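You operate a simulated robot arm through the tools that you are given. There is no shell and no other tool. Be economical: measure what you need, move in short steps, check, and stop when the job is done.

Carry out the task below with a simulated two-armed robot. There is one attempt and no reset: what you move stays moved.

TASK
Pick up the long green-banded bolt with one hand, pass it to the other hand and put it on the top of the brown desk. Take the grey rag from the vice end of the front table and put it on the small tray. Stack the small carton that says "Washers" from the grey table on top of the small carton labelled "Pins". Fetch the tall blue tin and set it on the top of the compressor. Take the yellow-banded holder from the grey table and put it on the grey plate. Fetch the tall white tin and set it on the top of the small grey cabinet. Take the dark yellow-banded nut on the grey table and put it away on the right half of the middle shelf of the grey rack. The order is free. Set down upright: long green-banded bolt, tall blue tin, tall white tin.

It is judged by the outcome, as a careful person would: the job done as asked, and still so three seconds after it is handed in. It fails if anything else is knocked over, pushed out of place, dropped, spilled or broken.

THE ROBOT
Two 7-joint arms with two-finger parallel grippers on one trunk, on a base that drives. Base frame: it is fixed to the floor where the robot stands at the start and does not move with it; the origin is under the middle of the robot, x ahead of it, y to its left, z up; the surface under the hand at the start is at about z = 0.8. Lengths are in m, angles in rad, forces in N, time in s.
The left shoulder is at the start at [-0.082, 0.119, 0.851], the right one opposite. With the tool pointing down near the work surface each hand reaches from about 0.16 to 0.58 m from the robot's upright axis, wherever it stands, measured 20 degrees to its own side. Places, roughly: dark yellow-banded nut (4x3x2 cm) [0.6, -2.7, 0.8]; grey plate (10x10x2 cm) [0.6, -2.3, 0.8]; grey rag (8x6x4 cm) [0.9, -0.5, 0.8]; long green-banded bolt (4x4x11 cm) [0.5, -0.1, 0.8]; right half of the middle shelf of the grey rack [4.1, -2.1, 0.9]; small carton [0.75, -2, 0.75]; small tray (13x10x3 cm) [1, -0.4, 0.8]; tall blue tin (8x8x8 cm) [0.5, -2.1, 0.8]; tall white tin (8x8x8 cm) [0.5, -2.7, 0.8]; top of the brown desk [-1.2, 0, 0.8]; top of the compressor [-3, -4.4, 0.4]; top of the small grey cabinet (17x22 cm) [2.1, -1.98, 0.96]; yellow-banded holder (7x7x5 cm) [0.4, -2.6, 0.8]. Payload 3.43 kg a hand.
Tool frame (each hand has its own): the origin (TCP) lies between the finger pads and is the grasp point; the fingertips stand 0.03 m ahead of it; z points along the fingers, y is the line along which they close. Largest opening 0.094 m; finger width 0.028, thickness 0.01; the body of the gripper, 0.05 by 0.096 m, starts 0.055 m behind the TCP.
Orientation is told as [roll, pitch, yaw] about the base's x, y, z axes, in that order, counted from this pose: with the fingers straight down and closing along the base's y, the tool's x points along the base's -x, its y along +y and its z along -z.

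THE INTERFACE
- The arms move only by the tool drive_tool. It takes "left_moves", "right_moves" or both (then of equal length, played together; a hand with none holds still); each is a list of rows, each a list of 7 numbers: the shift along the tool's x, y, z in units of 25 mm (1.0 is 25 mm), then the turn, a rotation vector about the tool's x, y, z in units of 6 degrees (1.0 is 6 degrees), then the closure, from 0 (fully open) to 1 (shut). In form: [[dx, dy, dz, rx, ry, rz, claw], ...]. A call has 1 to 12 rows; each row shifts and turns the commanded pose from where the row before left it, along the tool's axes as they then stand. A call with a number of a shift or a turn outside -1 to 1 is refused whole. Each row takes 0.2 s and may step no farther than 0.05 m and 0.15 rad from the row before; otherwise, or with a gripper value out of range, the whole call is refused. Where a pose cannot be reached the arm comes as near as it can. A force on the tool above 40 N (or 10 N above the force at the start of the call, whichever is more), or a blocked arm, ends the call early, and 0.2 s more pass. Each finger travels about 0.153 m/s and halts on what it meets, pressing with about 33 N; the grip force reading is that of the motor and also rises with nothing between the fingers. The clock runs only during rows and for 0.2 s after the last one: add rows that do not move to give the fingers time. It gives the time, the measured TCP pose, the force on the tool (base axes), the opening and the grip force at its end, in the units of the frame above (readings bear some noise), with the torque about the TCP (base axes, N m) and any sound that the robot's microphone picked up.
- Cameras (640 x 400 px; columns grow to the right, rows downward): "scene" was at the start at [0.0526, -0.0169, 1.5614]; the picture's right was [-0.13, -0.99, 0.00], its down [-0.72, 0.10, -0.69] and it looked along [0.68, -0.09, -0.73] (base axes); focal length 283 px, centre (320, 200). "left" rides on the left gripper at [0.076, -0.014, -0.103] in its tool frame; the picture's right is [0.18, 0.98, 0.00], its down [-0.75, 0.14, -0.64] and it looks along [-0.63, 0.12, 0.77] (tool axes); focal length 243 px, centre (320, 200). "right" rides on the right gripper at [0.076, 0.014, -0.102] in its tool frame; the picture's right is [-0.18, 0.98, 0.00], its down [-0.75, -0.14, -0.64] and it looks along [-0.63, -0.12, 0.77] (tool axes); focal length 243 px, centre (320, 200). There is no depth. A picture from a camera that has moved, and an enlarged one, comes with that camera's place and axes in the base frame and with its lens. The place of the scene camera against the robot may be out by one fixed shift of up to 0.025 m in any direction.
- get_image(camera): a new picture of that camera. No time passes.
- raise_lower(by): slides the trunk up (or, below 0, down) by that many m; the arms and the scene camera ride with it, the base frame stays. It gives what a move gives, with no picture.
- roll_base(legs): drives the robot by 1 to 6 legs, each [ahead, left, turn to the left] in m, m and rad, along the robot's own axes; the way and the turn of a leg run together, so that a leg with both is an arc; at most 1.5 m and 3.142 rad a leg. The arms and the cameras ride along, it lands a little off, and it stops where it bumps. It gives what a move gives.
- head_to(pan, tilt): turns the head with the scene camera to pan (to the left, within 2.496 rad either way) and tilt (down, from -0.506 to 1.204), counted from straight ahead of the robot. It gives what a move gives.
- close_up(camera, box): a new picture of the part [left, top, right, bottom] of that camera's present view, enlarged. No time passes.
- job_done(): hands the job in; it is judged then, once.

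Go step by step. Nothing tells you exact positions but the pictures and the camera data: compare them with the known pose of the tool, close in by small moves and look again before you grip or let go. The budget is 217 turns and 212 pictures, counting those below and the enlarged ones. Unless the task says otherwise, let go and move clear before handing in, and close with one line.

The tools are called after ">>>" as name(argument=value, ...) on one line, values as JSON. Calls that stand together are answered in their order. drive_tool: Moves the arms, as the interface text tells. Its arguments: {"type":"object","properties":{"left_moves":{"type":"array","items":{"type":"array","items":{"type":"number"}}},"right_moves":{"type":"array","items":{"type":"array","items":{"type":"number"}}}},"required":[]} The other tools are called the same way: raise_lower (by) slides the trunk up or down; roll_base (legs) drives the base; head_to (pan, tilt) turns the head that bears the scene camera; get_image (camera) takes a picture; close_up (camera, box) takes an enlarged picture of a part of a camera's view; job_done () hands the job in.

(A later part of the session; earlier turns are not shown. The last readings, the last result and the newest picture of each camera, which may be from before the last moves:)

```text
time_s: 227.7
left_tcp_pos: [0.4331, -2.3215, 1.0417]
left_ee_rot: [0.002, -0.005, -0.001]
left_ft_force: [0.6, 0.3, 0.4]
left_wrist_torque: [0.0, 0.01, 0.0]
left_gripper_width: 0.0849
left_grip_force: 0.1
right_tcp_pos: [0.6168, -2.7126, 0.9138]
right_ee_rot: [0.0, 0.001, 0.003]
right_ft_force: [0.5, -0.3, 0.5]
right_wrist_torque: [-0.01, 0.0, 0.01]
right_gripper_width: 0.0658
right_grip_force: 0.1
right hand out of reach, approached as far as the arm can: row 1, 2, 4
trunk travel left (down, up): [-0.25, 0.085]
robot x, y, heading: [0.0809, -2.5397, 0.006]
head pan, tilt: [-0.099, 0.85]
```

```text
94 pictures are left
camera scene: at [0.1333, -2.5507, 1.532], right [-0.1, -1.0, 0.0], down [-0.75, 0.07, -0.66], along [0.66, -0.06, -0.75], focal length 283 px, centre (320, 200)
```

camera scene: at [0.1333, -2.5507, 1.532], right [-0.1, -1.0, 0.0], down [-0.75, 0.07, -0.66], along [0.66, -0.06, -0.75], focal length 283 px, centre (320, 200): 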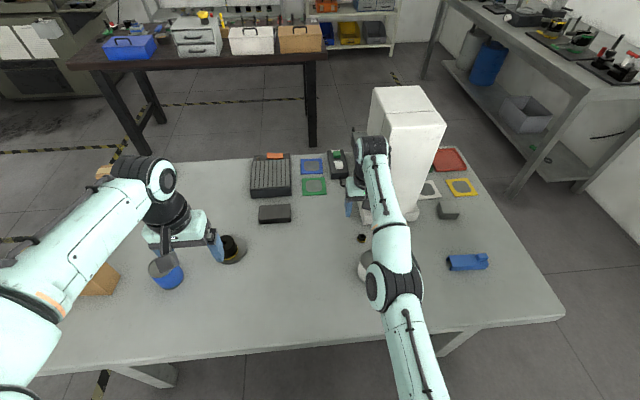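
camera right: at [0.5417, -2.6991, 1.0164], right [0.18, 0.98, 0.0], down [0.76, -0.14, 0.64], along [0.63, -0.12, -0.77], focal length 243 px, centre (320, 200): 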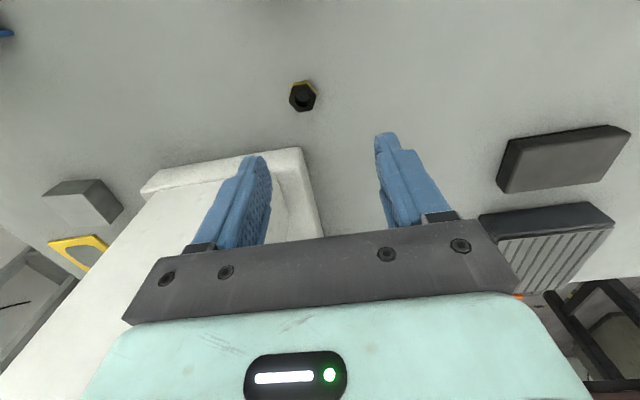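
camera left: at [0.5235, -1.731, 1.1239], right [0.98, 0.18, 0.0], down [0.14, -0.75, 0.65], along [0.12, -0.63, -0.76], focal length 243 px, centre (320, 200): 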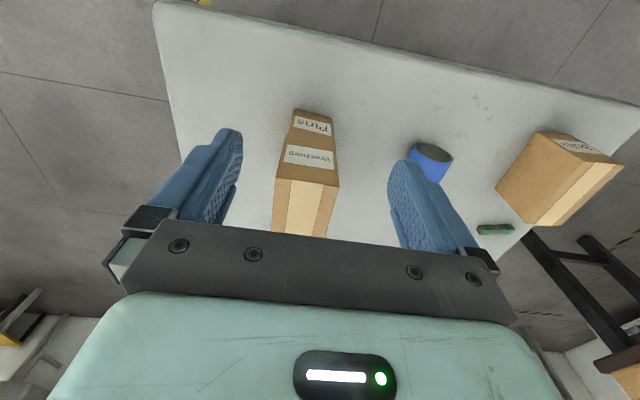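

The nut is at (0.613, -2.731). I correct and descend to just above it.

>>> drive_tool(right_moves=[[0.15, -0.74, 0, 0, 0, 0, 0.3], [0, 0, 0.9, 0, 0, 0, 0.3], [0, 0, 0.9, 0, 0, 0, 0.3], [0, 0, 0.9, 0, 0, 0, 0.3], [0, 0, 0.9, 0, 0, 0, 0.3], [0, 0, 0, 0, 0, 0, 0.3]])

>>> get_image(camera="right")

```text
time_s: 229.1
left_tcp_pos: [0.4314, -2.3226, 1.0409]
left_ee_rot: [0.001, -0.004, -0.001]
left_ft_force: [-0.2, -0.2, 0.5]
left_wrist_torque: [0.01, 0.0, 0.02]
left_gripper_width: 0.0849
left_grip_force: 0.1
right_tcp_pos: [0.6315, -2.7311, 0.8262]
right_ee_rot: [-0.001, 0.004, 0.0]
right_ft_force: [0.3, 0.4, -0.1]
right_wrist_torque: [-0.02, 0.0, -0.01]
right_gripper_width: 0.0656
right_grip_force: 0.1
right hand out of reach, approached as far as the arm can: row 1, 2, 3, 4
trunk travel left (down, up): [-0.25, 0.085]
robot x, y, heading: [0.0804, -2.5375, 0.002]
head pan, tilt: [-0.099, 0.85]
```

```text
93 pictures are left
camera right: at [0.556, -2.7185, 0.9289], right [0.18, 0.98, 0.0], down [0.76, -0.14, 0.64], along [0.63, -0.12, -0.77], focal length 243 px, centre (320, 200)
```

right: 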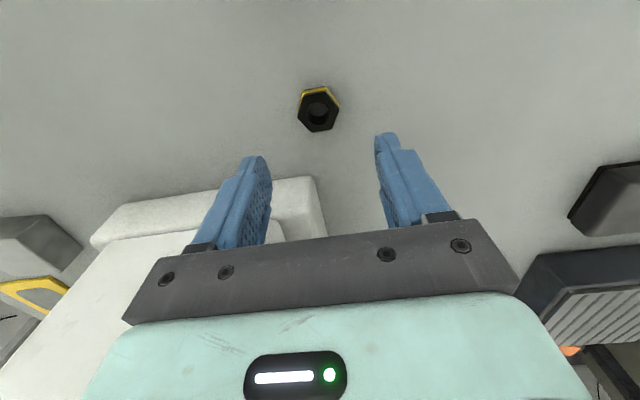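

>>> drive_tool(right_moves=[[0.85, 0, 0, 0, 0, 0, 0.3], [0, 0, 0.5, 0, 0, 0, 0.3], [0, 0, 0, 0, 0, 0, 0.3]])

>>> get_image(camera="right")

```text
time_s: 229.9
left_tcp_pos: [0.4311, -2.3227, 1.0415]
left_ee_rot: [0.0, -0.006, -0.002]
left_ft_force: [0.2, 0.2, 1.3]
left_wrist_torque: [-0.04, -0.03, -0.02]
left_gripper_width: 0.0848
left_grip_force: 0.0
right_tcp_pos: [0.6331, -2.7333, 0.8162]
right_ee_rot: [0.001, 0.004, 0.0]
right_ft_force: [0.7, -0.5, -0.7]
right_wrist_torque: [0.02, 0.01, -0.05]
right_gripper_width: 0.0656
right_grip_force: 0.1
right hand out of reach, approached as far as the arm can: row 1
trunk travel left (down, up): [-0.25, 0.085]
robot x, y, heading: [0.0785, -2.5364, 0.001]
head pan, tilt: [-0.099, 0.85]
```

```text
92 pictures are left
camera right: at [0.5568, -2.7194, 0.9191], right [0.18, 0.98, 0.0], down [0.76, -0.14, 0.64], along [0.63, -0.12, -0.77], focal length 243 px, centre (320, 200)
```

right: 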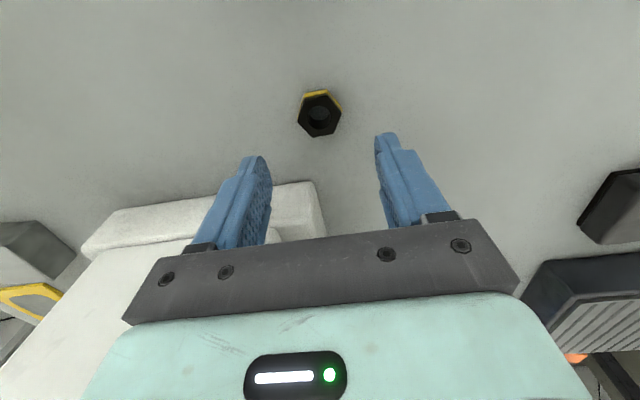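

>>> drive_tool(right_moves=[[0.6, 0, 0, 0, 0, 0, 0.3], [0, 0, 0, 0, 0, 0, 0.3]])

```text
time_s: 230.5
left_tcp_pos: [0.4319, -2.322, 1.0424]
left_ee_rot: [0.001, -0.004, 0.0]
left_ft_force: [-0.3, -0.6, 0.3]
left_wrist_torque: [0.02, -0.04, 0.0]
left_gripper_width: 0.0846
left_grip_force: 0.1
right_tcp_pos: [0.632, -2.7341, 0.8175]
right_ee_rot: [0.0, 0.001, 0.002]
right_ft_force: [-0.9, 0.1, -0.2]
right_wrist_torque: [-0.05, 0.03, -0.03]
right_gripper_width: 0.0659
right_grip_force: 0.1
right hand out of reach, approached as far as the arm can: row 1
trunk travel left (down, up): [-0.25, 0.085]
robot x, y, heading: [0.0816, -2.538, -0.002]
head pan, tilt: [-0.099, 0.85]
```

>>> drive_tool(right_moves=[[0.6, 0, 0, 0, 0, 0, 0.3], [0, 0, 0, 0, 0, 0, 0.3]])

```text
time_s: 231.1
left_tcp_pos: [0.4317, -2.3223, 1.0411]
left_ee_rot: [0.004, -0.005, -0.002]
left_ft_force: [0.2, -0.2, -0.2]
left_wrist_torque: [0.01, -0.02, -0.01]
left_gripper_width: 0.0847
left_grip_force: 0.0
right_tcp_pos: [0.6327, -2.7332, 0.8172]
right_ee_rot: [0.001, 0.001, 0.004]
right_ft_force: [-0.4, 0.6, 0.8]
right_wrist_torque: [-0.02, 0.02, 0.0]
right_gripper_width: 0.066
right_grip_force: 0.1
right hand out of reach, approached as far as the arm can: row 1
trunk travel left (down, up): [-0.25, 0.085]
robot x, y, heading: [0.0809, -2.5393, -0.0]
head pan, tilt: [-0.099, 0.85]
```

The arm is stretched straight (singular). I lift and pull back to free it, then move the base closer in instead.

>>> drive_tool(right_moves=[[0.5, 0.5, -0.9, 0, 0, 0, 0.3], [0.8, 0.5, -0.9, 0, 0, 0, 0.3], [0.8, 0.5, -0.6, 0, 0, 0, 0.3], [0.8, 0.5, 0, 0, 0, 0, 0.3], [0, 0, 0, 0, 0, 0, 0.3]])

```text
time_s: 232.3
left_tcp_pos: [0.4319, -2.3222, 1.0421]
left_ee_rot: [0.001, -0.005, -0.001]
left_ft_force: [1.2, 0.0, 0.5]
left_wrist_torque: [0.0, 0.01, 0.05]
left_gripper_width: 0.0845
left_grip_force: 0.0
right_tcp_pos: [0.621, -2.6827, 0.8877]
right_ee_rot: [-0.001, 0.004, 0.001]
right_ft_force: [1.0, 0.3, -0.1]
right_wrist_torque: [-0.01, -0.04, -0.04]
right_gripper_width: 0.0659
right_grip_force: 0.1
right hand out of reach, approached as far as the arm can: row 1, 2, 3, 4
trunk travel left (down, up): [-0.25, 0.085]
robot x, y, heading: [0.0828, -2.5373, 0.002]
head pan, tilt: [-0.099, 0.85]
```

>>> drive_tool(right_moves=[[1, 0, 0, 0, 0, 0, 0.3], [1, 0, 0, 0, 0, 0, 0.3], [1, 0, 0, 0, 0, 0, 0.3], [1, 0, 0, 0, 0, 0, 0.3], [0, 0, 0, 0, 0, 0, 0.3]])

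>>> get_image(camera="scene")

```text
time_s: 233.5
left_tcp_pos: [0.4325, -2.323, 1.0429]
left_ee_rot: [0.002, -0.007, -0.002]
left_ft_force: [-0.8, -0.1, -0.6]
left_wrist_torque: [0.0, 0.01, 0.02]
left_gripper_width: 0.0846
left_grip_force: 0.0
right_tcp_pos: [0.6182, -2.6763, 0.9103]
right_ee_rot: [0.001, 0.002, 0.002]
right_ft_force: [0.5, 0.3, 0.3]
right_wrist_torque: [0.0, -0.01, -0.01]
right_gripper_width: 0.0657
right_grip_force: 0.1
right hand out of reach, approached as far as the arm can: row 1, 2, 3, 4
trunk travel left (down, up): [-0.25, 0.085]
robot x, y, heading: [0.0811, -2.5388, 0.001]
head pan, tilt: [-0.099, 0.85]
```

```text
91 pictures are left
camera scene: at [0.1333, -2.5511, 1.532], right [-0.1, -1.0, 0.0], down [-0.75, 0.07, -0.66], along [0.66, -0.06, -0.75], focal length 283 px, centre (320, 200)
```

scene: 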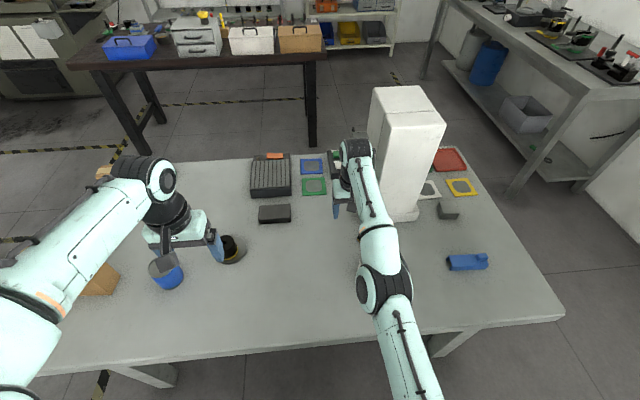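

>>> drive_tool(right_moves=[[0, 0, -0.5, 0, -1, 0, 0.3], [0, 0, -0.5, 0, -1, 0, 0.3], [0, 0, -0.5, 0, -1, 0, 0.3], [0, 0, 0, 0, 0, 0, 0.3]])

```text
time_s: 234.5
left_tcp_pos: [0.4327, -2.3237, 1.0432]
left_ee_rot: [0.002, -0.005, -0.002]
left_ft_force: [0.0, -0.2, 0.0]
left_wrist_torque: [0.01, 0.04, 0.02]
left_gripper_width: 0.0845
left_grip_force: 0.0
right_tcp_pos: [0.6686, -2.6739, 0.9634]
right_ee_rot: [0.001, -0.311, 0.001]
right_ft_force: [1.1, 0.6, -0.3]
right_wrist_torque: [0.01, 0.03, 0.0]
right_gripper_width: 0.0658
right_grip_force: 0.1
right hand out of reach, approached as far as the arm can: row 1, 2, 3
trunk travel left (down, up): [-0.25, 0.085]
robot x, y, heading: [0.0856, -2.5366, -0.003]
head pan, tilt: [-0.099, 0.85]
```

>>> drive_tool(right_moves=[[0, 0, 0, 0, 1, 0, 0.3], [0, 0, 0, 0, 1, 0, 0.3], [0, 0, 0, 0, 1, 0, 0.3], [1, 0, 0, 0, 0, 0, 0.3], [1, 0, 0, 0, 0, 0, 0.3], [1, 0, 0, 0, 0, 0, 0.3], [1, 0, 0, 0, 0, 0, 0.3], [1, 0, 0, 0, 0, 0, 0.3]])

```text
time_s: 236.3
left_tcp_pos: [0.4319, -2.3228, 1.0421]
left_ee_rot: [0.002, -0.005, 0.0]
left_ft_force: [-0.1, 0.0, 0.1]
left_wrist_torque: [0.04, -0.02, -0.01]
left_gripper_width: 0.0843
left_grip_force: 0.1
right_tcp_pos: [0.602, -2.693, 0.9673]
right_ee_rot: [-0.001, 0.002, 0.002]
right_ft_force: [0.1, 0.3, -0.5]
right_wrist_torque: [0.01, -0.01, 0.01]
right_gripper_width: 0.066
right_grip_force: 0.1
right hand out of reach, approached as far as the arm can: row 1, 2, 3, 4, 5, 6, 7, 8
trunk travel left (down, up): [-0.25, 0.085]
robot x, y, heading: [0.0809, -2.5395, 0.001]
head pan, tilt: [-0.099, 0.85]
```

I re-sync with a small trunk move and then try an inward move combined with a rise.

>>> raise_lower(by=-0.03)

>>> drive_tool(right_moves=[[1, 0, -0.5, 0, 0, 0, 0.3], [1, 0, -0.5, 0, 0, 0, 0.3], [1, 0, -0.5, 0, 0, 0, 0.3], [1, 0, -0.5, 0, 0, 0, 0.3]])

```text
time_s: 237.1
left_tcp_pos: [0.4324, -2.3214, 1.0126]
left_ee_rot: [0.001, -0.005, -0.001]
left_ft_force: [0.2, -0.6, 0.2]
left_wrist_torque: [-0.01, 0.02, -0.04]
left_gripper_width: 0.0843
left_grip_force: 0.0
right_tcp_pos: [0.599, -2.6949, 0.935]
right_ee_rot: [0.001, 0.003, 0.0]
right_ft_force: [0.7, 0.0, -0.9]
right_wrist_torque: [0.03, 0.0, -0.01]
right_gripper_width: 0.0655
right_grip_force: 0.0
trunk travel left (down, up): [-0.22, 0.115]
robot x, y, heading: [0.0862, -2.5347, 0.002]
head pan, tilt: [-0.099, 0.85]
```

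```text
time_s: 238.1
left_tcp_pos: [0.4306, -2.3222, 1.0115]
left_ee_rot: [0.002, -0.004, -0.002]
left_ft_force: [0.5, 0.4, 0.6]
left_wrist_torque: [-0.04, -0.01, 0.02]
left_gripper_width: 0.0849
left_grip_force: 0.1
right_tcp_pos: [0.4972, -2.6931, 0.9858]
right_ee_rot: [-0.001, 0.003, 0.002]
right_ft_force: [-0.3, 0.4, 0.0]
right_wrist_torque: [0.0, 0.0, -0.04]
right_gripper_width: 0.0655
right_grip_force: 0.1
trunk travel left (down, up): [-0.22, 0.115]
robot x, y, heading: [0.0837, -2.5348, -0.001]
head pan, tilt: [-0.099, 0.85]
```

That works. Raising the trunk should give more reach, so I raise it 10 cm and approach the nut again.

>>> raise_lower(by=0.11)

>>> drive_tool(right_moves=[[-0.77, -0.25, 1, 0, 0, 0, 0.3], [-0.77, -0.25, 1, 0, 0, 0, 0.3], [-0.77, -0.25, 1, 0, 0, 0, 0.3], [-0.77, -0.25, 1, 0, 0, 0, 0.3], [-0.77, -0.25, 1, 0, 0, 0, 0.3], [-0.77, -0.25, 1, 0, 0, 0, 0.3], [0, 0, 1, 0, 0, 0, 0.3], [0, 0, 1, 0, 0, 0, 0.3], [0, 0, 1, 0, 0, 0, 0.3], [0, 0, 0, 0, 0, 0, 0.3]])

>>> get_image(camera="right")

```text
time_s: 239.5
left_tcp_pos: [0.4318, -2.3221, 1.1216]
left_ee_rot: [0.002, -0.006, -0.001]
left_ft_force: [0.2, 0.2, -0.3]
left_wrist_torque: [0.03, -0.03, 0.01]
left_gripper_width: 0.0845
left_grip_force: 0.0
right_tcp_pos: [0.4966, -2.6936, 1.0954]
right_ee_rot: [0.0, 0.004, 0.001]
right_ft_force: [-1.0, 0.0, 0.4]
right_wrist_torque: [0.01, -0.01, 0.0]
right_gripper_width: 0.0659
right_grip_force: 0.0
trunk travel left (down, up): [-0.33, 0.005]
robot x, y, heading: [0.0791, -2.5365, -0.002]
head pan, tilt: [-0.099, 0.85]
```

```text
time_s: 241.7
left_tcp_pos: [0.4317, -2.3222, 1.1216]
left_ee_rot: [0.002, -0.006, -0.002]
left_ft_force: [0.2, -0.9, -1.1]
left_wrist_torque: [0.0, 0.02, -0.02]
left_gripper_width: 0.0847
left_grip_force: 0.1
right_tcp_pos: [0.6119, -2.7302, 0.8705]
right_ee_rot: [-0.001, 0.004, 0.001]
right_ft_force: [-0.2, -0.1, -0.3]
right_wrist_torque: [0.0, 0.05, 0.03]
right_gripper_width: 0.0658
right_grip_force: 0.0
trunk travel left (down, up): [-0.33, 0.005]
robot x, y, heading: [0.0845, -2.5363, 0.002]
head pan, tilt: [-0.099, 0.85]
```

```text
90 pictures are left
camera right: at [0.537, -2.7172, 0.9721], right [0.18, 0.98, 0.0], down [0.76, -0.14, 0.64], along [0.63, -0.12, -0.77], focal length 243 px, centre (320, 200)
```

right: 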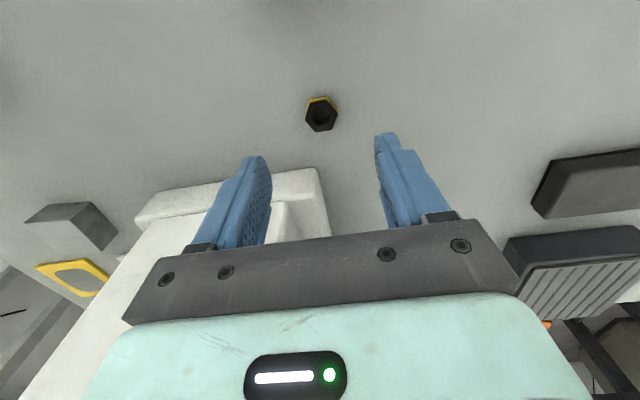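

Right over the nut. I descend until the tips are just above the table and close.

>>> drive_tool(right_moves=[[0, 0, 0.9, 0, 0, 0, 0.3], [0, 0, 0.9, 0, 0, 0, 0.3], [0, 0, 0.9, 0, 0, 0, 0.3], [0, 0, 0.6, 0, 0, 0, 0.3], [0, 0, 0.2, 0, 0, 0, 0.3], [0, 0, 0, 0, 0, 0, 0.5], [0, 0, 0, 0, 0, 0, 0.8], [0, 0, 0, 0, 0, 0, 1], [0, 0, 0, 0, 0, 0, 1], [0, 0, 0, 0, 0, 0, 1]])

>>> get_image(camera="right")

```text
time_s: 243.9
left_tcp_pos: [0.4326, -2.322, 1.1215]
left_ee_rot: [0.002, -0.004, -0.001]
left_ft_force: [0.8, -0.6, 0.5]
left_wrist_torque: [0.02, 0.0, -0.02]
left_gripper_width: 0.0848
left_grip_force: 0.1
right_tcp_pos: [0.6119, -2.7307, 0.7837]
right_ee_rot: [0.0, 0.003, 0.002]
right_ft_force: [0.5, 0.7, 0.1]
right_wrist_torque: [0.02, 0.0, -0.01]
right_gripper_width: 0.0282
right_grip_force: 32.8
trunk travel left (down, up): [-0.33, 0.005]
robot x, y, heading: [0.0851, -2.5357, -0.0]
head pan, tilt: [-0.099, 0.85]
```

```text
89 pictures are left
camera right: at [0.537, -2.7167, 0.8853], right [0.18, 0.98, 0.0], down [0.76, -0.14, 0.64], along [0.63, -0.12, -0.77], focal length 243 px, centre (320, 200)
```

right: 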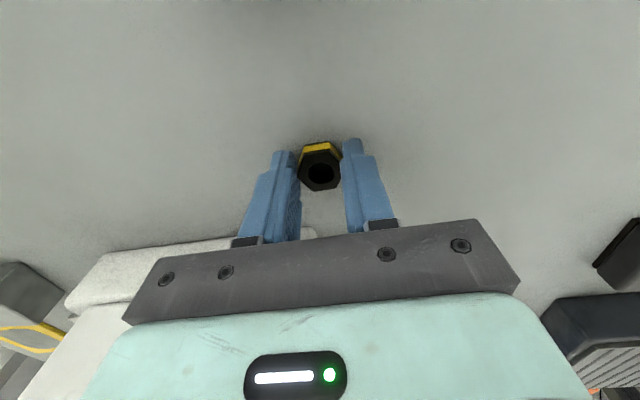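

Gripped at 28 mm. I lift slowly and check.

>>> drive_tool(right_moves=[[0, 0, -0.3, 0, 0, 0, 1], [0, 0, -0.5, 0, 0, 0, 1], [0, 0, -0.8, 0, 0, 0, 1], [0.4, 0, -0.8, 0, 0, 0, 1], [0.6, 0, -0.8, 0, 0, 0, 1], [0.8, 0, -0.8, 0, 0, 0, 1], [0.8, 0, -0.8, 0, 0, 0, 1], [0.8, 0, -0.8, 0, 0, 0, 1], [0.8, 0, -0.8, 0, 0, 0, 1], [0.8, 0, -0.8, 0, 0, 0, 1], [0.8, 0, -0.8, 0, 0, 0, 1], [0, 0, 0, 0, 0, 0, 1]])

>>> get_image(camera="right")

```text
time_s: 246.5
left_tcp_pos: [0.4321, -2.3236, 1.1224]
left_ee_rot: [0.002, -0.006, -0.002]
left_ft_force: [-0.2, 0.2, 0.7]
left_wrist_torque: [-0.01, 0.04, 0.01]
left_gripper_width: 0.0848
left_grip_force: 0.0
right_tcp_pos: [0.4678, -2.7326, 0.9839]
right_ee_rot: [0.001, 0.005, 0.003]
right_ft_force: [-0.6, 0.0, -0.8]
right_wrist_torque: [-0.02, 0.01, -0.02]
right_gripper_width: 0.0285
right_grip_force: 33.2
trunk travel left (down, up): [-0.33, 0.005]
robot x, y, heading: [0.0834, -2.5322, 0.001]
head pan, tilt: [-0.099, 0.85]
```

```text
88 pictures are left
camera right: at [0.3926, -2.7171, 1.086], right [0.18, 0.98, 0.0], down [0.76, -0.14, 0.64], along [0.63, -0.12, -0.77], focal length 243 px, centre (320, 200)
```

right: 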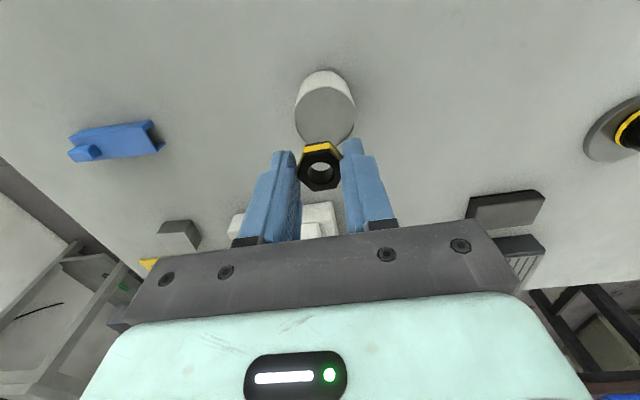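

Nut is held. I shift the base so that the white tin lies in front of the left hand.

>>> roll_base(legs=[[0, -0.28, 0]])

>>> get_image(camera="left")

```text
time_s: 249.5
left_tcp_pos: [0.4315, -2.6018, 1.1223]
left_ee_rot: [0.002, -0.006, 0.0]
left_ft_force: [-0.2, -0.5, 0.0]
left_wrist_torque: [0.02, -0.03, -0.02]
left_gripper_width: 0.0848
left_grip_force: 0.1
right_tcp_pos: [0.4679, -3.0106, 0.9824]
right_ee_rot: [0.0, 0.004, 0.001]
right_ft_force: [1.7, 0.3, 0.2]
right_wrist_torque: [-0.02, 0.02, -0.02]
right_gripper_width: 0.0284
right_grip_force: 33.2
trunk travel left (down, up): [-0.33, 0.005]
robot x, y, heading: [0.0838, -2.8146, -0.0]
head pan, tilt: [-0.099, 0.85]
```

```text
87 pictures are left
camera left: at [0.3559, -2.6158, 1.2241], right [-0.18, 0.98, 0.0], down [0.75, 0.14, 0.65], along [0.63, 0.12, -0.76], focal length 243 px, centre (320, 200)
```

left: 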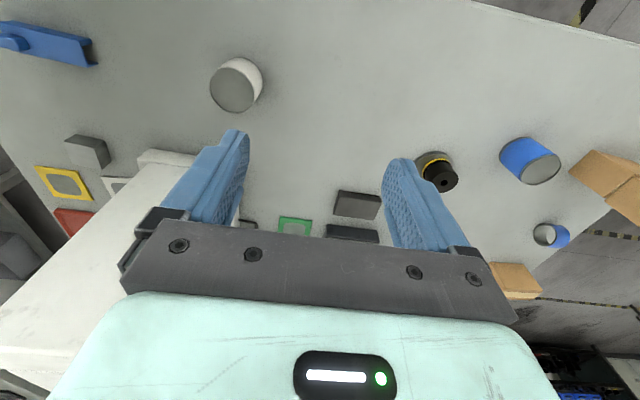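

The white tin is at (0.484, -2.727). I move the open left hand above it and re-check.

>>> drive_tool(left_moves=[[-0.27, -0.63, 0.9, 0, 0, 0, 0], [-0.27, -0.63, 0.9, 0, 0, 0, 0], [-0.27, -0.63, 0.9, 0, 0, 0, 0], [-0.27, -0.63, 0.9, 0, 0, 0, 0], [-0.27, -0.63, 0.9, 0, 0, 0, 0], [-0.27, -0.63, 0.9, 0, 0, 0, 0], [-0.27, -0.63, 0.9, 0, 0, 0, 0], [-0.21, -0.6, 0.9, 0, 0, 0, 0], [0, 0, 0, 0, 0, 0, 0]])

>>> get_image(camera="left")

```text
time_s: 251.5
left_tcp_pos: [0.4855, -2.7267, 0.9413]
left_ee_rot: [0.001, -0.006, -0.001]
left_ft_force: [0.0, -0.1, 0.6]
left_wrist_torque: [-0.03, 0.0, 0.04]
left_gripper_width: 0.0939
left_grip_force: 0.0
right_tcp_pos: [0.4678, -3.0097, 0.9844]
right_ee_rot: [0.0, 0.006, 0.0]
right_ft_force: [-0.2, 0.0, -0.3]
right_wrist_torque: [0.02, 0.02, -0.01]
right_gripper_width: 0.0287
right_grip_force: 33.3
trunk travel left (down, up): [-0.33, 0.005]
robot x, y, heading: [0.0806, -2.8143, 0.003]
head pan, tilt: [-0.099, 0.85]
```

```text
86 pictures are left
camera left: at [0.4094, -2.7404, 1.0439], right [-0.18, 0.98, 0.0], down [0.75, 0.14, 0.65], along [0.64, 0.12, -0.76], focal length 243 px, centre (320, 200)
```

left: 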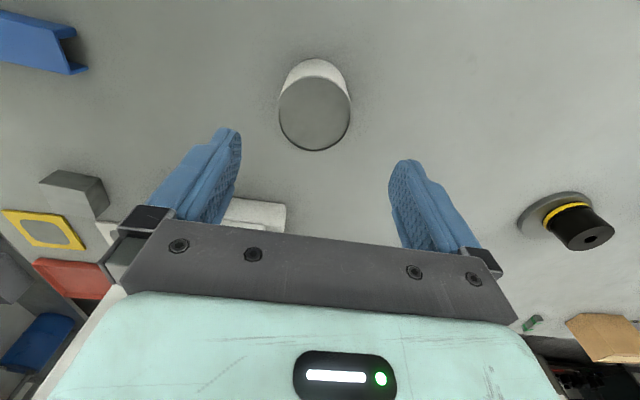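

>>> drive_tool(left_moves=[[-0.16, -0.2, 0.8, 0, 0, 0, 0], [0, 0, 0.8, 0, 0, 0, 0], [0, 0, 0.8, 0, 0, 0, 0], [0, 0, 0.8, 0, 0, 0, 0], [0, 0, 0.8, 0, 0, 0, 0], [0, 0, 0.8, 0, 0, 0, 0], [0, 0, 0.7, 0, 0, 0, 0], [0, 0, 0, 0, 0, 0, 0.2], [0, 0, 0, 0, 0, 0, 0.5], [0, 0, 0, 0, 0, 0, 1], [0, 0, 0, 0, 0, 0, 1], [0, 0, 0, 0, 0, 0, 1]])

>>> get_image(camera="left")

```text
time_s: 254.1
left_tcp_pos: [0.4908, -2.7329, 0.8036]
left_ee_rot: [0.001, -0.004, -0.001]
left_ft_force: [0.1, 0.4, -0.2]
left_wrist_torque: [-0.03, 0.02, 0.01]
left_gripper_width: 0.0717
left_grip_force: 33.1
right_tcp_pos: [0.4679, -3.0113, 0.9824]
right_ee_rot: [0.0, 0.004, 0.001]
right_ft_force: [0.7, 0.0, -0.3]
right_wrist_torque: [0.0, -0.04, -0.06]
right_gripper_width: 0.0285
right_grip_force: 33.0
trunk travel left (down, up): [-0.33, 0.005]
robot x, y, heading: [0.0819, -2.8131, 0.0]
head pan, tilt: [-0.099, 0.85]
```

```text
85 pictures are left
camera left: at [0.4138, -2.7461, 0.9059], right [-0.18, 0.98, 0.0], down [0.75, 0.14, 0.65], along [0.63, 0.12, -0.76], focal length 243 px, centre (320, 200)
```

left: 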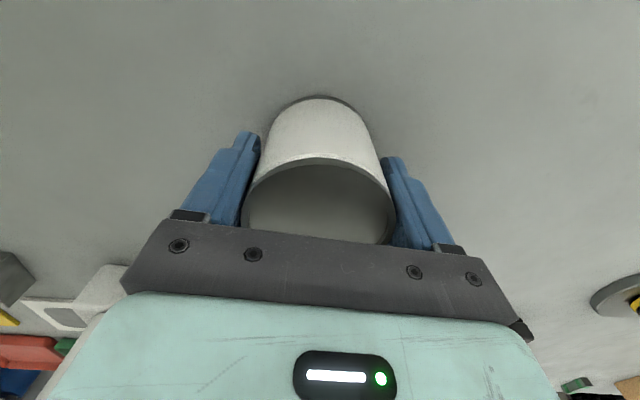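

Gripped at 72 mm. I lift it well clear.

>>> drive_tool(left_moves=[[0, 0, -0.5, 0, 0, 0, 1], [0, 0, -0.8, 0, 0, 0, 1], [0, 0, -1, 0, 0, 0, 1], [0, 0, -1, 0, 0, 0, 1], [0, 0, -1, 0, 0, 0, 1], [0, 0, -1, 0, 0, 0, 1], [0.4, 0, -1, 0, 0, 0, 1], [0.4, 0, -1, 0, 0, 0, 1], [0.4, 0, -1, 0, 0, 0, 1], [0.4, 0, -1, 0, 0, 0, 1], [0.4, 0, -1, 0, 0, 0, 1], [0.4, 0, -1, 0, 0, 0, 1]], right_moves=[[0, 0, -0.5, 0, 0, 0, 1], [0, 0, -0.8, 0, 0, 0, 1], [0, 0, -0.8, 0, 0, 0, 1], [0, 0, -0.8, 0, 0, 0, 1], [0, 0, -0.8, 0, 0, 0, 1], [0, 0, -0.5, 0, 0, 0, 1], [0, 0, 0, 0, 0, 0, 1], [0, 0, 0, 0, 0, 0, 1], [0, 0, 0, 0, 0, 0, 1], [0, 0, 0, 0, 0, 0, 1], [0, 0, 0, 0, 0, 0, 1], [0, 0, 0, 0, 0, 0, 1]])

>>> head_to(pan=0.3, tilt=0.45)

>>> get_image(camera="scene")

>>> get_image(camera="left")

```text
time_s: 256.7
left_tcp_pos: [0.4285, -2.7316, 1.0882]
left_ee_rot: [0.003, -0.004, -0.004]
left_ft_force: [-0.7, 0.2, -3.0]
left_wrist_torque: [0.02, 0.04, 0.05]
left_gripper_width: 0.0719
left_grip_force: 32.7
right_tcp_pos: [0.4681, -3.0109, 1.0877]
right_ee_rot: [0.0, 0.004, 0.0]
right_ft_force: [-0.6, -0.2, -0.4]
right_wrist_torque: [-0.02, 0.01, 0.0]
right_gripper_width: 0.0284
right_grip_force: 33.0
trunk travel left (down, up): [-0.33, 0.005]
robot x, y, heading: [0.0803, -2.815, -0.001]
head pan, tilt: [-0.099, 0.85]
```

```text
time_s: 257.6
left_tcp_pos: [0.4281, -2.7313, 1.0857]
left_ee_rot: [0.001, -0.006, -0.002]
left_ft_force: [0.2, 0.2, -3.0]
left_wrist_torque: [0.03, -0.02, 0.0]
left_gripper_width: 0.0718
left_grip_force: 32.7
right_tcp_pos: [0.4673, -3.0111, 1.0885]
right_ee_rot: [0.0, 0.002, 0.001]
right_ft_force: [0.1, 0.6, -1.0]
right_wrist_torque: [0.0, 0.01, 0.01]
right_gripper_width: 0.0285
right_grip_force: 32.9
trunk travel left (down, up): [-0.33, 0.005]
robot x, y, heading: [0.0832, -2.8194, -0.008]
head pan, tilt: [0.3, 0.45]
```

```text
84 pictures are left
camera scene: at [0.1427, -2.7954, 1.6519], right [0.29, -0.96, 0.0], down [-0.42, -0.13, -0.9], along [0.86, 0.27, -0.44], focal length 283 px, centre (320, 200)
```

scene: 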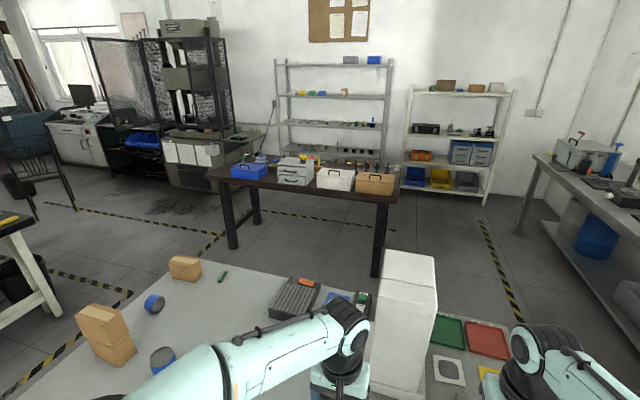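

```text
83 pictures are left
camera left: at [0.3523, -2.7462, 1.189], right [-0.18, 0.98, 0.0], down [0.75, 0.14, 0.65], along [0.63, 0.12, -0.76], focal length 243 px, centre (320, 200)
```

left: 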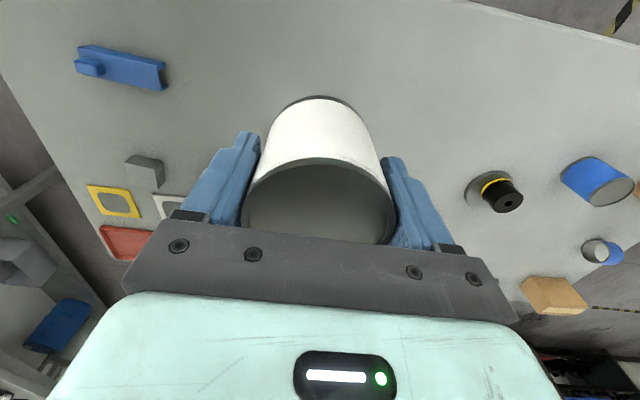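

White tin and nut are both in hand. The grey cabinet stands on the dark table at about x 2.1, and the grey rack is the left one behind it. I drive round the north end of the grey table to the aisle in between.

>>> roll_base(legs=[[-0.08, 0, 0], [0, 1.5, 0], [1.5, 0, 0]])

>>> head_to(pan=-0.6, tilt=0.6)

>>> get_image(camera="scene")

```text
time_s: 278.5
left_tcp_pos: [1.8487, -1.2491, 1.0862]
left_ee_rot: [0.0, -0.005, -0.008]
left_ft_force: [-0.3, 0.6, -2.9]
left_wrist_torque: [-0.01, 0.0, 0.01]
left_gripper_width: 0.0716
left_grip_force: 32.6
right_tcp_pos: [1.8863, -1.5287, 1.0879]
right_ee_rot: [0.0, 0.003, -0.01]
right_ft_force: [0.1, -0.5, 0.1]
right_wrist_torque: [-0.02, -0.02, -0.03]
right_gripper_width: 0.0284
right_grip_force: 33.0
trunk travel left (down, up): [-0.33, 0.005]
robot x, y, heading: [1.5041, -1.3256, -0.009]
head pan, tilt: [0.3, 0.45]
```

```text
time_s: 279.7
left_tcp_pos: [1.8495, -1.2497, 1.0862]
left_ee_rot: [0.002, -0.006, -0.011]
left_ft_force: [-0.1, 0.8, -3.3]
left_wrist_torque: [-0.02, 0.01, 0.03]
left_gripper_width: 0.0713
left_grip_force: 32.5
right_tcp_pos: [1.8857, -1.528, 1.0883]
right_ee_rot: [0.0, 0.004, -0.008]
right_ft_force: [-0.3, 0.9, -0.6]
right_wrist_torque: [0.0, -0.01, 0.02]
right_gripper_width: 0.0282
right_grip_force: 32.7
trunk travel left (down, up): [-0.33, 0.005]
robot x, y, heading: [1.5003, -1.3305, -0.011]
head pan, tilt: [-0.6, 0.6]
```

```text
82 pictures are left
camera scene: at [1.5469, -1.3862, 1.6384], right [-0.57, -0.82, 0.0], down [-0.46, 0.32, -0.83], along [0.68, -0.47, -0.56], focal length 283 px, centre (320, 200)
```

scene: 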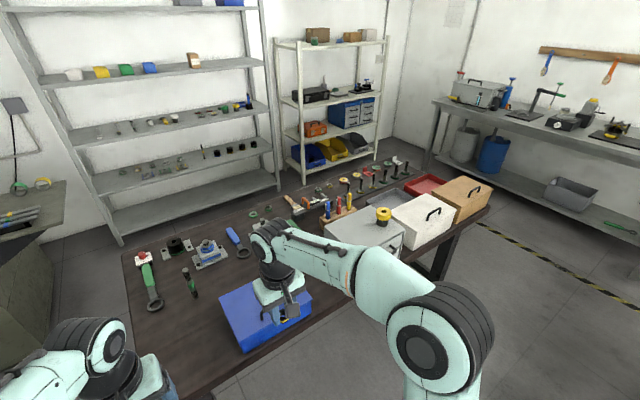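

>>> close_up(camera="scene", box=[220, 150, 500, 340])

>>> close_up(camera="scene", box=[0, 0, 300, 240])

```text
2.11 times, centred on (360, 245) of scene
camera zoom: at [1.5469, -1.3862, 1.6384], right [-0.57, -0.82, 0.0], down [-0.46, 0.32, -0.83], along [0.68, -0.47, -0.56], focal length 595 px, centre (236, 105)
```

zoom: 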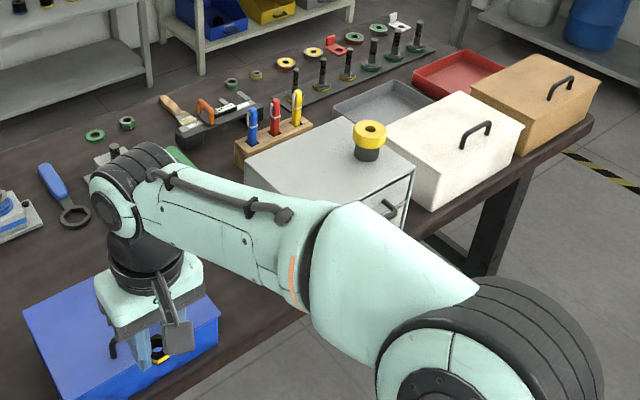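

```text
1.67 times, centred on (150, 120) of scene
camera zoom: at [1.5469, -1.3862, 1.6384], right [-0.57, -0.82, 0.0], down [-0.46, 0.32, -0.83], along [0.68, -0.47, -0.56], focal length 471 px, centre (603, 333)
```

zoom: 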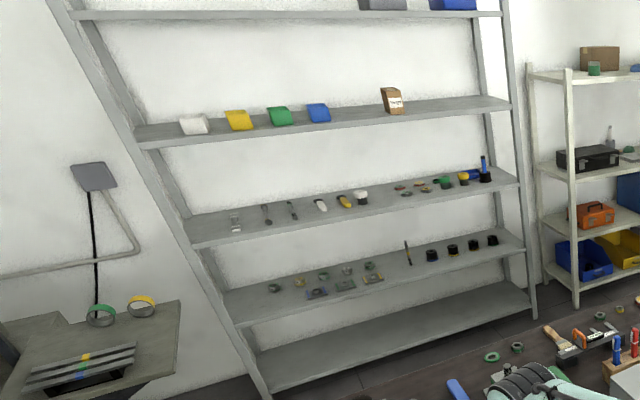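

The cabinet top has a yellow-black spool near its front right corner; the rear-left part is free. I strafe to face the cabinet.

>>> roll_base(legs=[[0, -0.72, 0.01]])

>>> head_to(pan=0.15, tilt=0.8)

>>> get_image(camera="scene")

>>> get_image(camera="left")

>>> get_image(camera="right")

```text
time_s: 286.5
left_tcp_pos: [1.8457, -1.9694, 1.0869]
left_ee_rot: [0.002, -0.005, 0.001]
left_ft_force: [0.8, -0.1, -3.0]
left_wrist_torque: [-0.03, 0.02, 0.03]
left_gripper_width: 0.0713
left_grip_force: 32.8
right_tcp_pos: [1.8868, -2.2483, 1.0883]
right_ee_rot: [0.001, 0.004, 0.005]
right_ft_force: [-0.3, 1.3, -0.1]
right_wrist_torque: [0.0, -0.01, 0.0]
right_gripper_width: 0.0285
right_grip_force: 33.5
trunk travel left (down, up): [-0.33, 0.005]
robot x, y, heading: [1.5001, -2.0532, 0.01]
head pan, tilt: [-0.6, 0.6]
```

```text
time_s: 287.6
left_tcp_pos: [1.845, -1.9688, 1.0868]
left_ee_rot: [0.002, -0.004, 0.001]
left_ft_force: [-0.3, -0.3, -1.9]
left_wrist_torque: [-0.02, -0.03, 0.0]
left_gripper_width: 0.071
left_grip_force: 32.7
right_tcp_pos: [1.8849, -2.2473, 1.0888]
right_ee_rot: [0.0, 0.003, 0.003]
right_ft_force: [0.8, 0.0, 0.0]
right_wrist_torque: [-0.04, -0.03, 0.0]
right_gripper_width: 0.0284
right_grip_force: 32.6
trunk travel left (down, up): [-0.33, 0.005]
robot x, y, heading: [1.4993, -2.0533, 0.003]
head pan, tilt: [0.15, 0.799]
```

```text
79 pictures are left
camera scene: at [1.552, -2.0484, 1.6215], right [0.15, -0.99, 0.0], down [-0.71, -0.11, -0.7], along [0.69, 0.11, -0.72], focal length 283 px, centre (320, 200)
```

scene: 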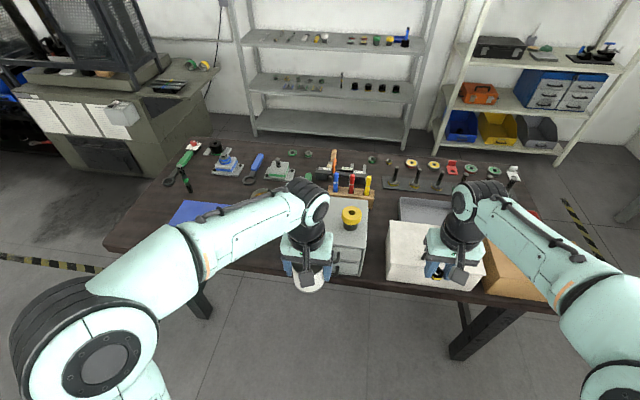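

```text
78 pictures are left
camera left: at [1.7694, -1.9832, 1.1892], right [-0.19, 0.98, 0.0], down [0.75, 0.14, 0.65], along [0.63, 0.12, -0.76], focal length 243 px, centre (320, 200)
```

left: 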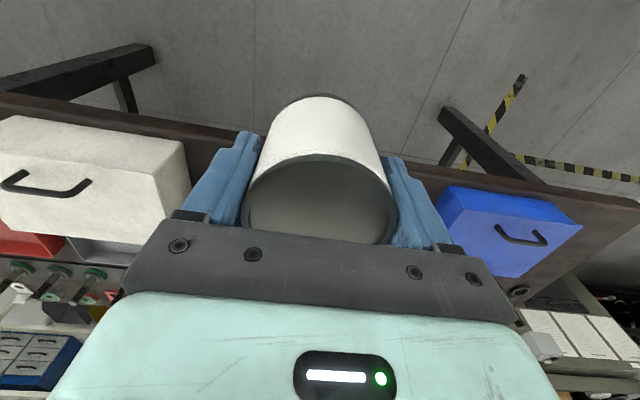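

```text
77 pictures are left
camera right: at [1.8109, -2.2339, 1.1909], right [0.18, 0.98, 0.0], down [0.76, -0.14, 0.64], along [0.63, -0.11, -0.77], focal length 243 px, centre (320, 200)
```

right: 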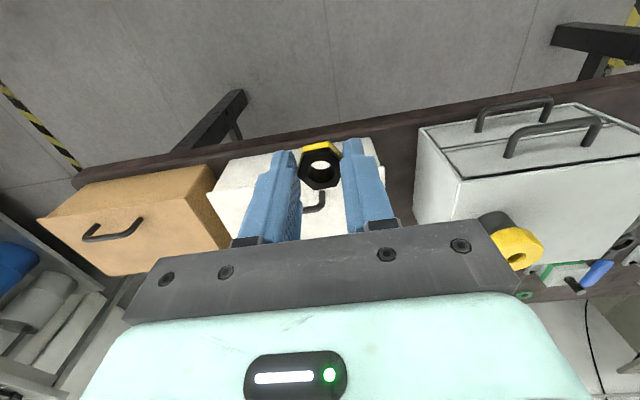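

>>> close_up(camera="right", box=[400, 70, 640, 290])

>>> close_up(camera="scene", box=[280, 180, 400, 300])

```text
1.82 times, centred on (520, 180) of right
camera zoom: at [1.8109, -2.2339, 1.1909], right [0.18, 0.98, 0.0], down [0.76, -0.14, 0.64], along [0.63, -0.11, -0.77], focal length 441 px, centre (-44, 236)
```

zoom: 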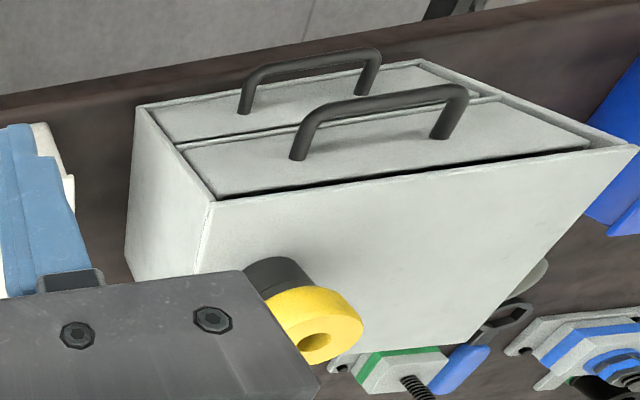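

```text
3.33 times, centred on (340, 240) of scene
camera zoom: at [1.552, -2.0484, 1.6215], right [0.15, -0.99, 0.0], down [-0.71, -0.11, -0.7], along [0.69, 0.11, -0.72], focal length 942 px, centre (253, 67)
```

zoom: 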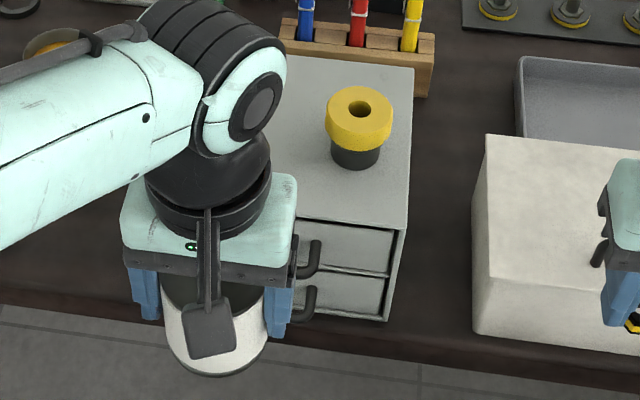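

Cabinet top spans about x 2.005–2.19, y -2.10…-1.86 with the spool at about (2.07, -2.05). I'll set the tin at (2.095, -1.928): roll closer, then reach.

>>> drive_tool(left_moves=[[0, 0.82, -0.6, 0, 0, 0, 1], [0, 0.82, -0.6, 0, 0, 0, 1], [0, 0, 0, 0, 0, 0, 1]], right_moves=[[0, 0, -0.6, 0, 0, 0, 1], [0, 0, -0.6, 0, 0, 0, 1], [0, 0, 0, 0, 0, 0, 1]])

>>> roll_base(legs=[[0.15, 0, 0]])

>>> drive_tool(left_moves=[[-0.8, 0, 0, 0, 0, 0, 1], [-0.8, 0, 0, 0, 0, 0, 1], [-0.8, 0, 0, 0, 0, 0, 1], [-0.8, 0, 0, 0, 0, 0, 1], [-0.8, 0, 0, 0, 0, 0, 1], [0, 0, 0, 0, 0, 0, 1]])

>>> get_image(camera="left")

>>> get_image(camera="scene")

>>> get_image(camera="right")

```text
time_s: 288.4
left_tcp_pos: [1.8454, -1.9279, 1.1178]
left_ee_rot: [0.002, -0.003, -0.001]
left_ft_force: [0.6, -0.9, -3.4]
left_wrist_torque: [0.03, 0.01, 0.01]
left_gripper_width: 0.0712
left_grip_force: 32.9
right_tcp_pos: [1.8857, -2.2481, 1.1198]
right_ee_rot: [0.0, 0.004, 0.006]
right_ft_force: [0.7, -0.9, -0.4]
right_wrist_torque: [0.06, 0.01, 0.01]
right_gripper_width: 0.0284
right_grip_force: 32.4
trunk travel left (down, up): [-0.33, 0.005]
robot x, y, heading: [1.5013, -2.0535, 0.003]
head pan, tilt: [0.15, 0.799]
```

```text
time_s: 289.8
left_tcp_pos: [1.9943, -1.9285, 1.1162]
left_ee_rot: [0.003, -0.003, 0.001]
left_ft_force: [-0.2, -0.8, -2.1]
left_wrist_torque: [0.0, 0.01, -0.02]
left_gripper_width: 0.0715
left_grip_force: 33.2
right_tcp_pos: [2.0347, -2.2467, 1.1177]
right_ee_rot: [0.001, 0.002, 0.005]
right_ft_force: [0.3, -0.6, -0.3]
right_wrist_torque: [-0.05, -0.01, 0.03]
right_gripper_width: 0.0286
right_grip_force: 33.1
trunk travel left (down, up): [-0.33, 0.005]
robot x, y, heading: [1.6476, -2.0518, 0.003]
head pan, tilt: [0.15, 0.799]
```

```text
time_s: 291.2
left_tcp_pos: [2.0952, -1.9268, 1.1188]
left_ee_rot: [0.002, -0.004, 0.002]
left_ft_force: [0.0, 0.5, -3.5]
left_wrist_torque: [0.01, 0.04, -0.03]
left_gripper_width: 0.0714
left_grip_force: 32.7
right_tcp_pos: [2.0355, -2.2476, 1.1183]
right_ee_rot: [-0.002, 0.003, 0.006]
right_ft_force: [-0.1, 0.5, -1.3]
right_wrist_torque: [0.0, 0.02, -0.02]
right_gripper_width: 0.0286
right_grip_force: 33.4
trunk travel left (down, up): [-0.33, 0.005]
robot x, y, heading: [1.6499, -2.0532, 0.003]
head pan, tilt: [0.15, 0.799]
```

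```text
74 pictures are left
camera left: at [2.0192, -1.9415, 1.2198], right [-0.19, 0.98, 0.0], down [0.75, 0.14, 0.65], along [0.63, 0.12, -0.76], focal length 243 px, centre (320, 200)
```

left: 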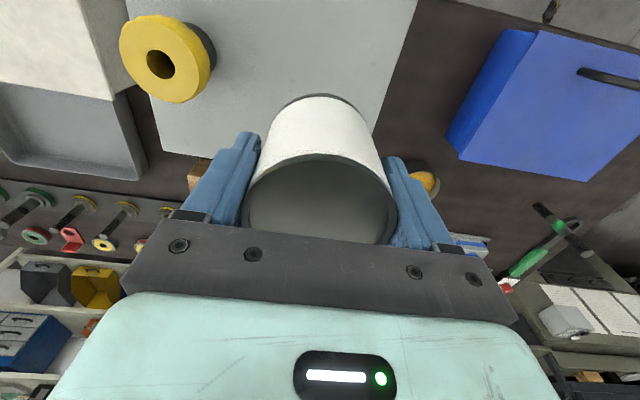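

```text
73 pictures are left
camera scene: at [1.7014, -2.0476, 1.6215], right [0.15, -0.99, 0.0], down [-0.71, -0.11, -0.7], along [0.69, 0.11, -0.72], focal length 283 px, centre (320, 200)
```

scene: 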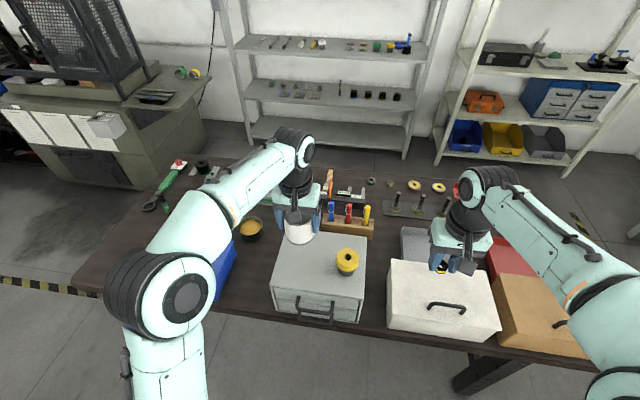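

```text
72 pictures are left
camera right: at [1.9599, -2.2331, 1.2212], right [0.18, 0.98, 0.0], down [0.76, -0.14, 0.64], along [0.63, -0.11, -0.77], focal length 243 px, centre (320, 200)
```

right: 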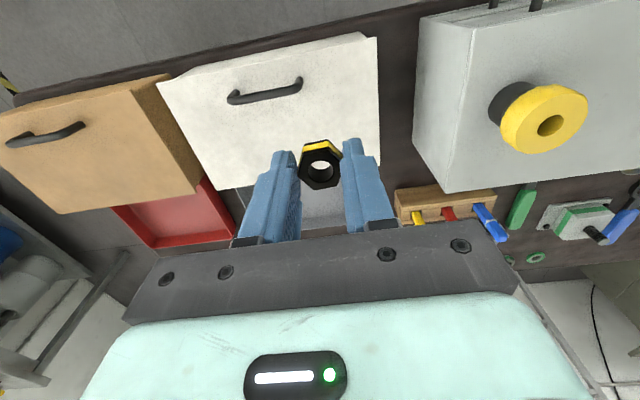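

The tin is above the free part of the cabinet top, about 3 cm from its edge and clear of the spool. I lower it.

>>> drive_tool(left_moves=[[0, 0, 0.8, 0, 0, 0, 1], [0, 0, 0.8, 0, 0, 0, 1], [0, 0, 0.8, 0, 0, 0, 1], [0, 0, 0.7, 0, 0, 0, 1], [0, 0, 0.4, 0, 0, 0, 1], [0, 0, 0.2, 0, 0, 0, 1], [0, 0, 0.1, 0, 0, 0, 1], [0, 0, 0.1, 0, 0, 0, 1], [0, 0, 0, 0, 0, 0, 1]])

>>> close_up(camera="scene", box=[240, 180, 400, 330])

```text
time_s: 293.2
left_tcp_pos: [2.0964, -1.9266, 1.0202]
left_ee_rot: [0.002, -0.003, 0.001]
left_ft_force: [-0.1, 0.7, -3.1]
left_wrist_torque: [0.05, 0.03, 0.0]
left_gripper_width: 0.0714
left_grip_force: 32.5
right_tcp_pos: [2.0357, -2.2462, 1.1191]
right_ee_rot: [0.001, 0.003, 0.005]
right_ft_force: [0.2, -0.1, 0.3]
right_wrist_torque: [-0.01, 0.03, 0.0]
right_gripper_width: 0.0285
right_grip_force: 32.8
trunk travel left (down, up): [-0.33, 0.005]
robot x, y, heading: [1.6509, -2.0543, 0.007]
head pan, tilt: [0.15, 0.799]
```

```text
2.67 times, centred on (320, 255) of scene
camera zoom: at [1.7019, -2.0477, 1.6215], right [0.15, -0.99, 0.0], down [-0.71, -0.11, -0.7], along [0.69, 0.11, -0.72], focal length 754 px, centre (320, 53)
```

zoom: 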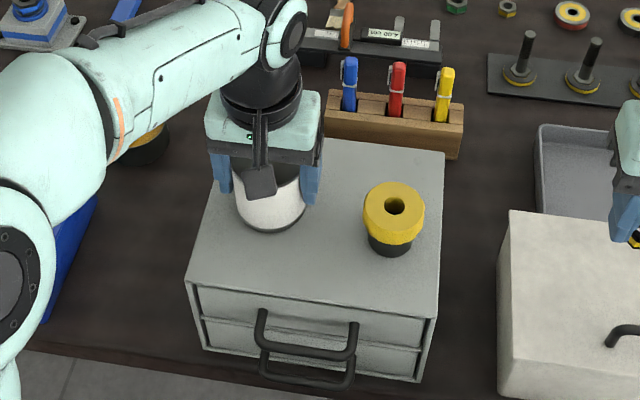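

>>> drive_tool(left_moves=[[0, 0, 0.08, 0, 0, 0, 1], [0, 0, 0.08, 0, 0, 0, 1], [0, 0, 0.08, 0, 0, 0, 1], [0, 0, 0.08, 0, 0, 0, 1], [0, 0, 0.08, 0, 0, 0, 1], [0, 0, 0, 0, 0, 0, 1]])

```text
time_s: 294.6
left_tcp_pos: [2.0961, -1.9278, 1.0126]
left_ee_rot: [-0.002, -0.013, 0.003]
left_ft_force: [3.7, 4.8, 28.9]
left_wrist_torque: [0.01, -0.31, 0.09]
left_gripper_width: 0.0713
left_grip_force: 33.0
right_tcp_pos: [2.0353, -2.2475, 1.1194]
right_ee_rot: [0.0, 0.003, 0.005]
right_ft_force: [0.9, 0.6, -1.5]
right_wrist_torque: [-0.01, 0.01, 0.01]
right_gripper_width: 0.0285
right_grip_force: 33.0
trunk travel left (down, up): [-0.33, 0.005]
robot x, y, heading: [1.6483, -2.0523, 0.004]
head pan, tilt: [0.15, 0.799]
```

Contact (29 N). I ease up a millimetre, open and rise straight up.

>>> drive_tool(left_moves=[[0, 0, -0.06, 0, 0, 0, 1], [0, 0, 0, 0, 0, 0, 0.8], [0, 0, 0, 0, 0, 0, 0.3], [0, 0, 0, 0, 0, 0, 0.05], [0, 0, 0, 0, 0, 0, 0.05], [0, 0, -0.5, 0, 0, 0, 0.05], [0, 0, -0.8, 0, 0, 0, 0.05], [0, 0, -0.8, 0, 0, 0, 0.05], [0, 0, -0.8, 0, 0, 0, 0.05], [0, 0, -0.8, 0, 0, 0, 0.05], [0, 0, -0.8, 0, 0, 0, 0.05], [0, 0, -0.5, 0, 0, 0, 0.05]])

>>> get_image(camera="left")

```text
time_s: 297.2
left_tcp_pos: [2.0954, -1.9283, 1.1363]
left_ee_rot: [0.002, -0.004, 0.001]
left_ft_force: [-0.5, 0.2, -0.3]
left_wrist_torque: [0.01, -0.02, 0.04]
left_gripper_width: 0.0895
left_grip_force: 0.0
right_tcp_pos: [2.0355, -2.2472, 1.1199]
right_ee_rot: [0.0, 0.005, 0.006]
right_ft_force: [0.6, 0.5, -1.1]
right_wrist_torque: [0.0, 0.01, 0.05]
right_gripper_width: 0.0282
right_grip_force: 33.1
trunk travel left (down, up): [-0.33, 0.005]
robot x, y, heading: [1.6497, -2.0553, 0.002]
head pan, tilt: [0.15, 0.799]
```

```text
70 pictures are left
camera left: at [2.0185, -1.9422, 1.2393], right [-0.19, 0.98, 0.0], down [0.75, 0.14, 0.65], along [0.63, 0.12, -0.76], focal length 243 px, centre (320, 200)
```

left: 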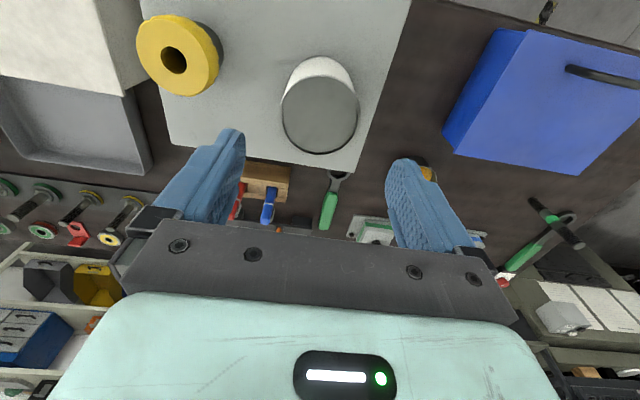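

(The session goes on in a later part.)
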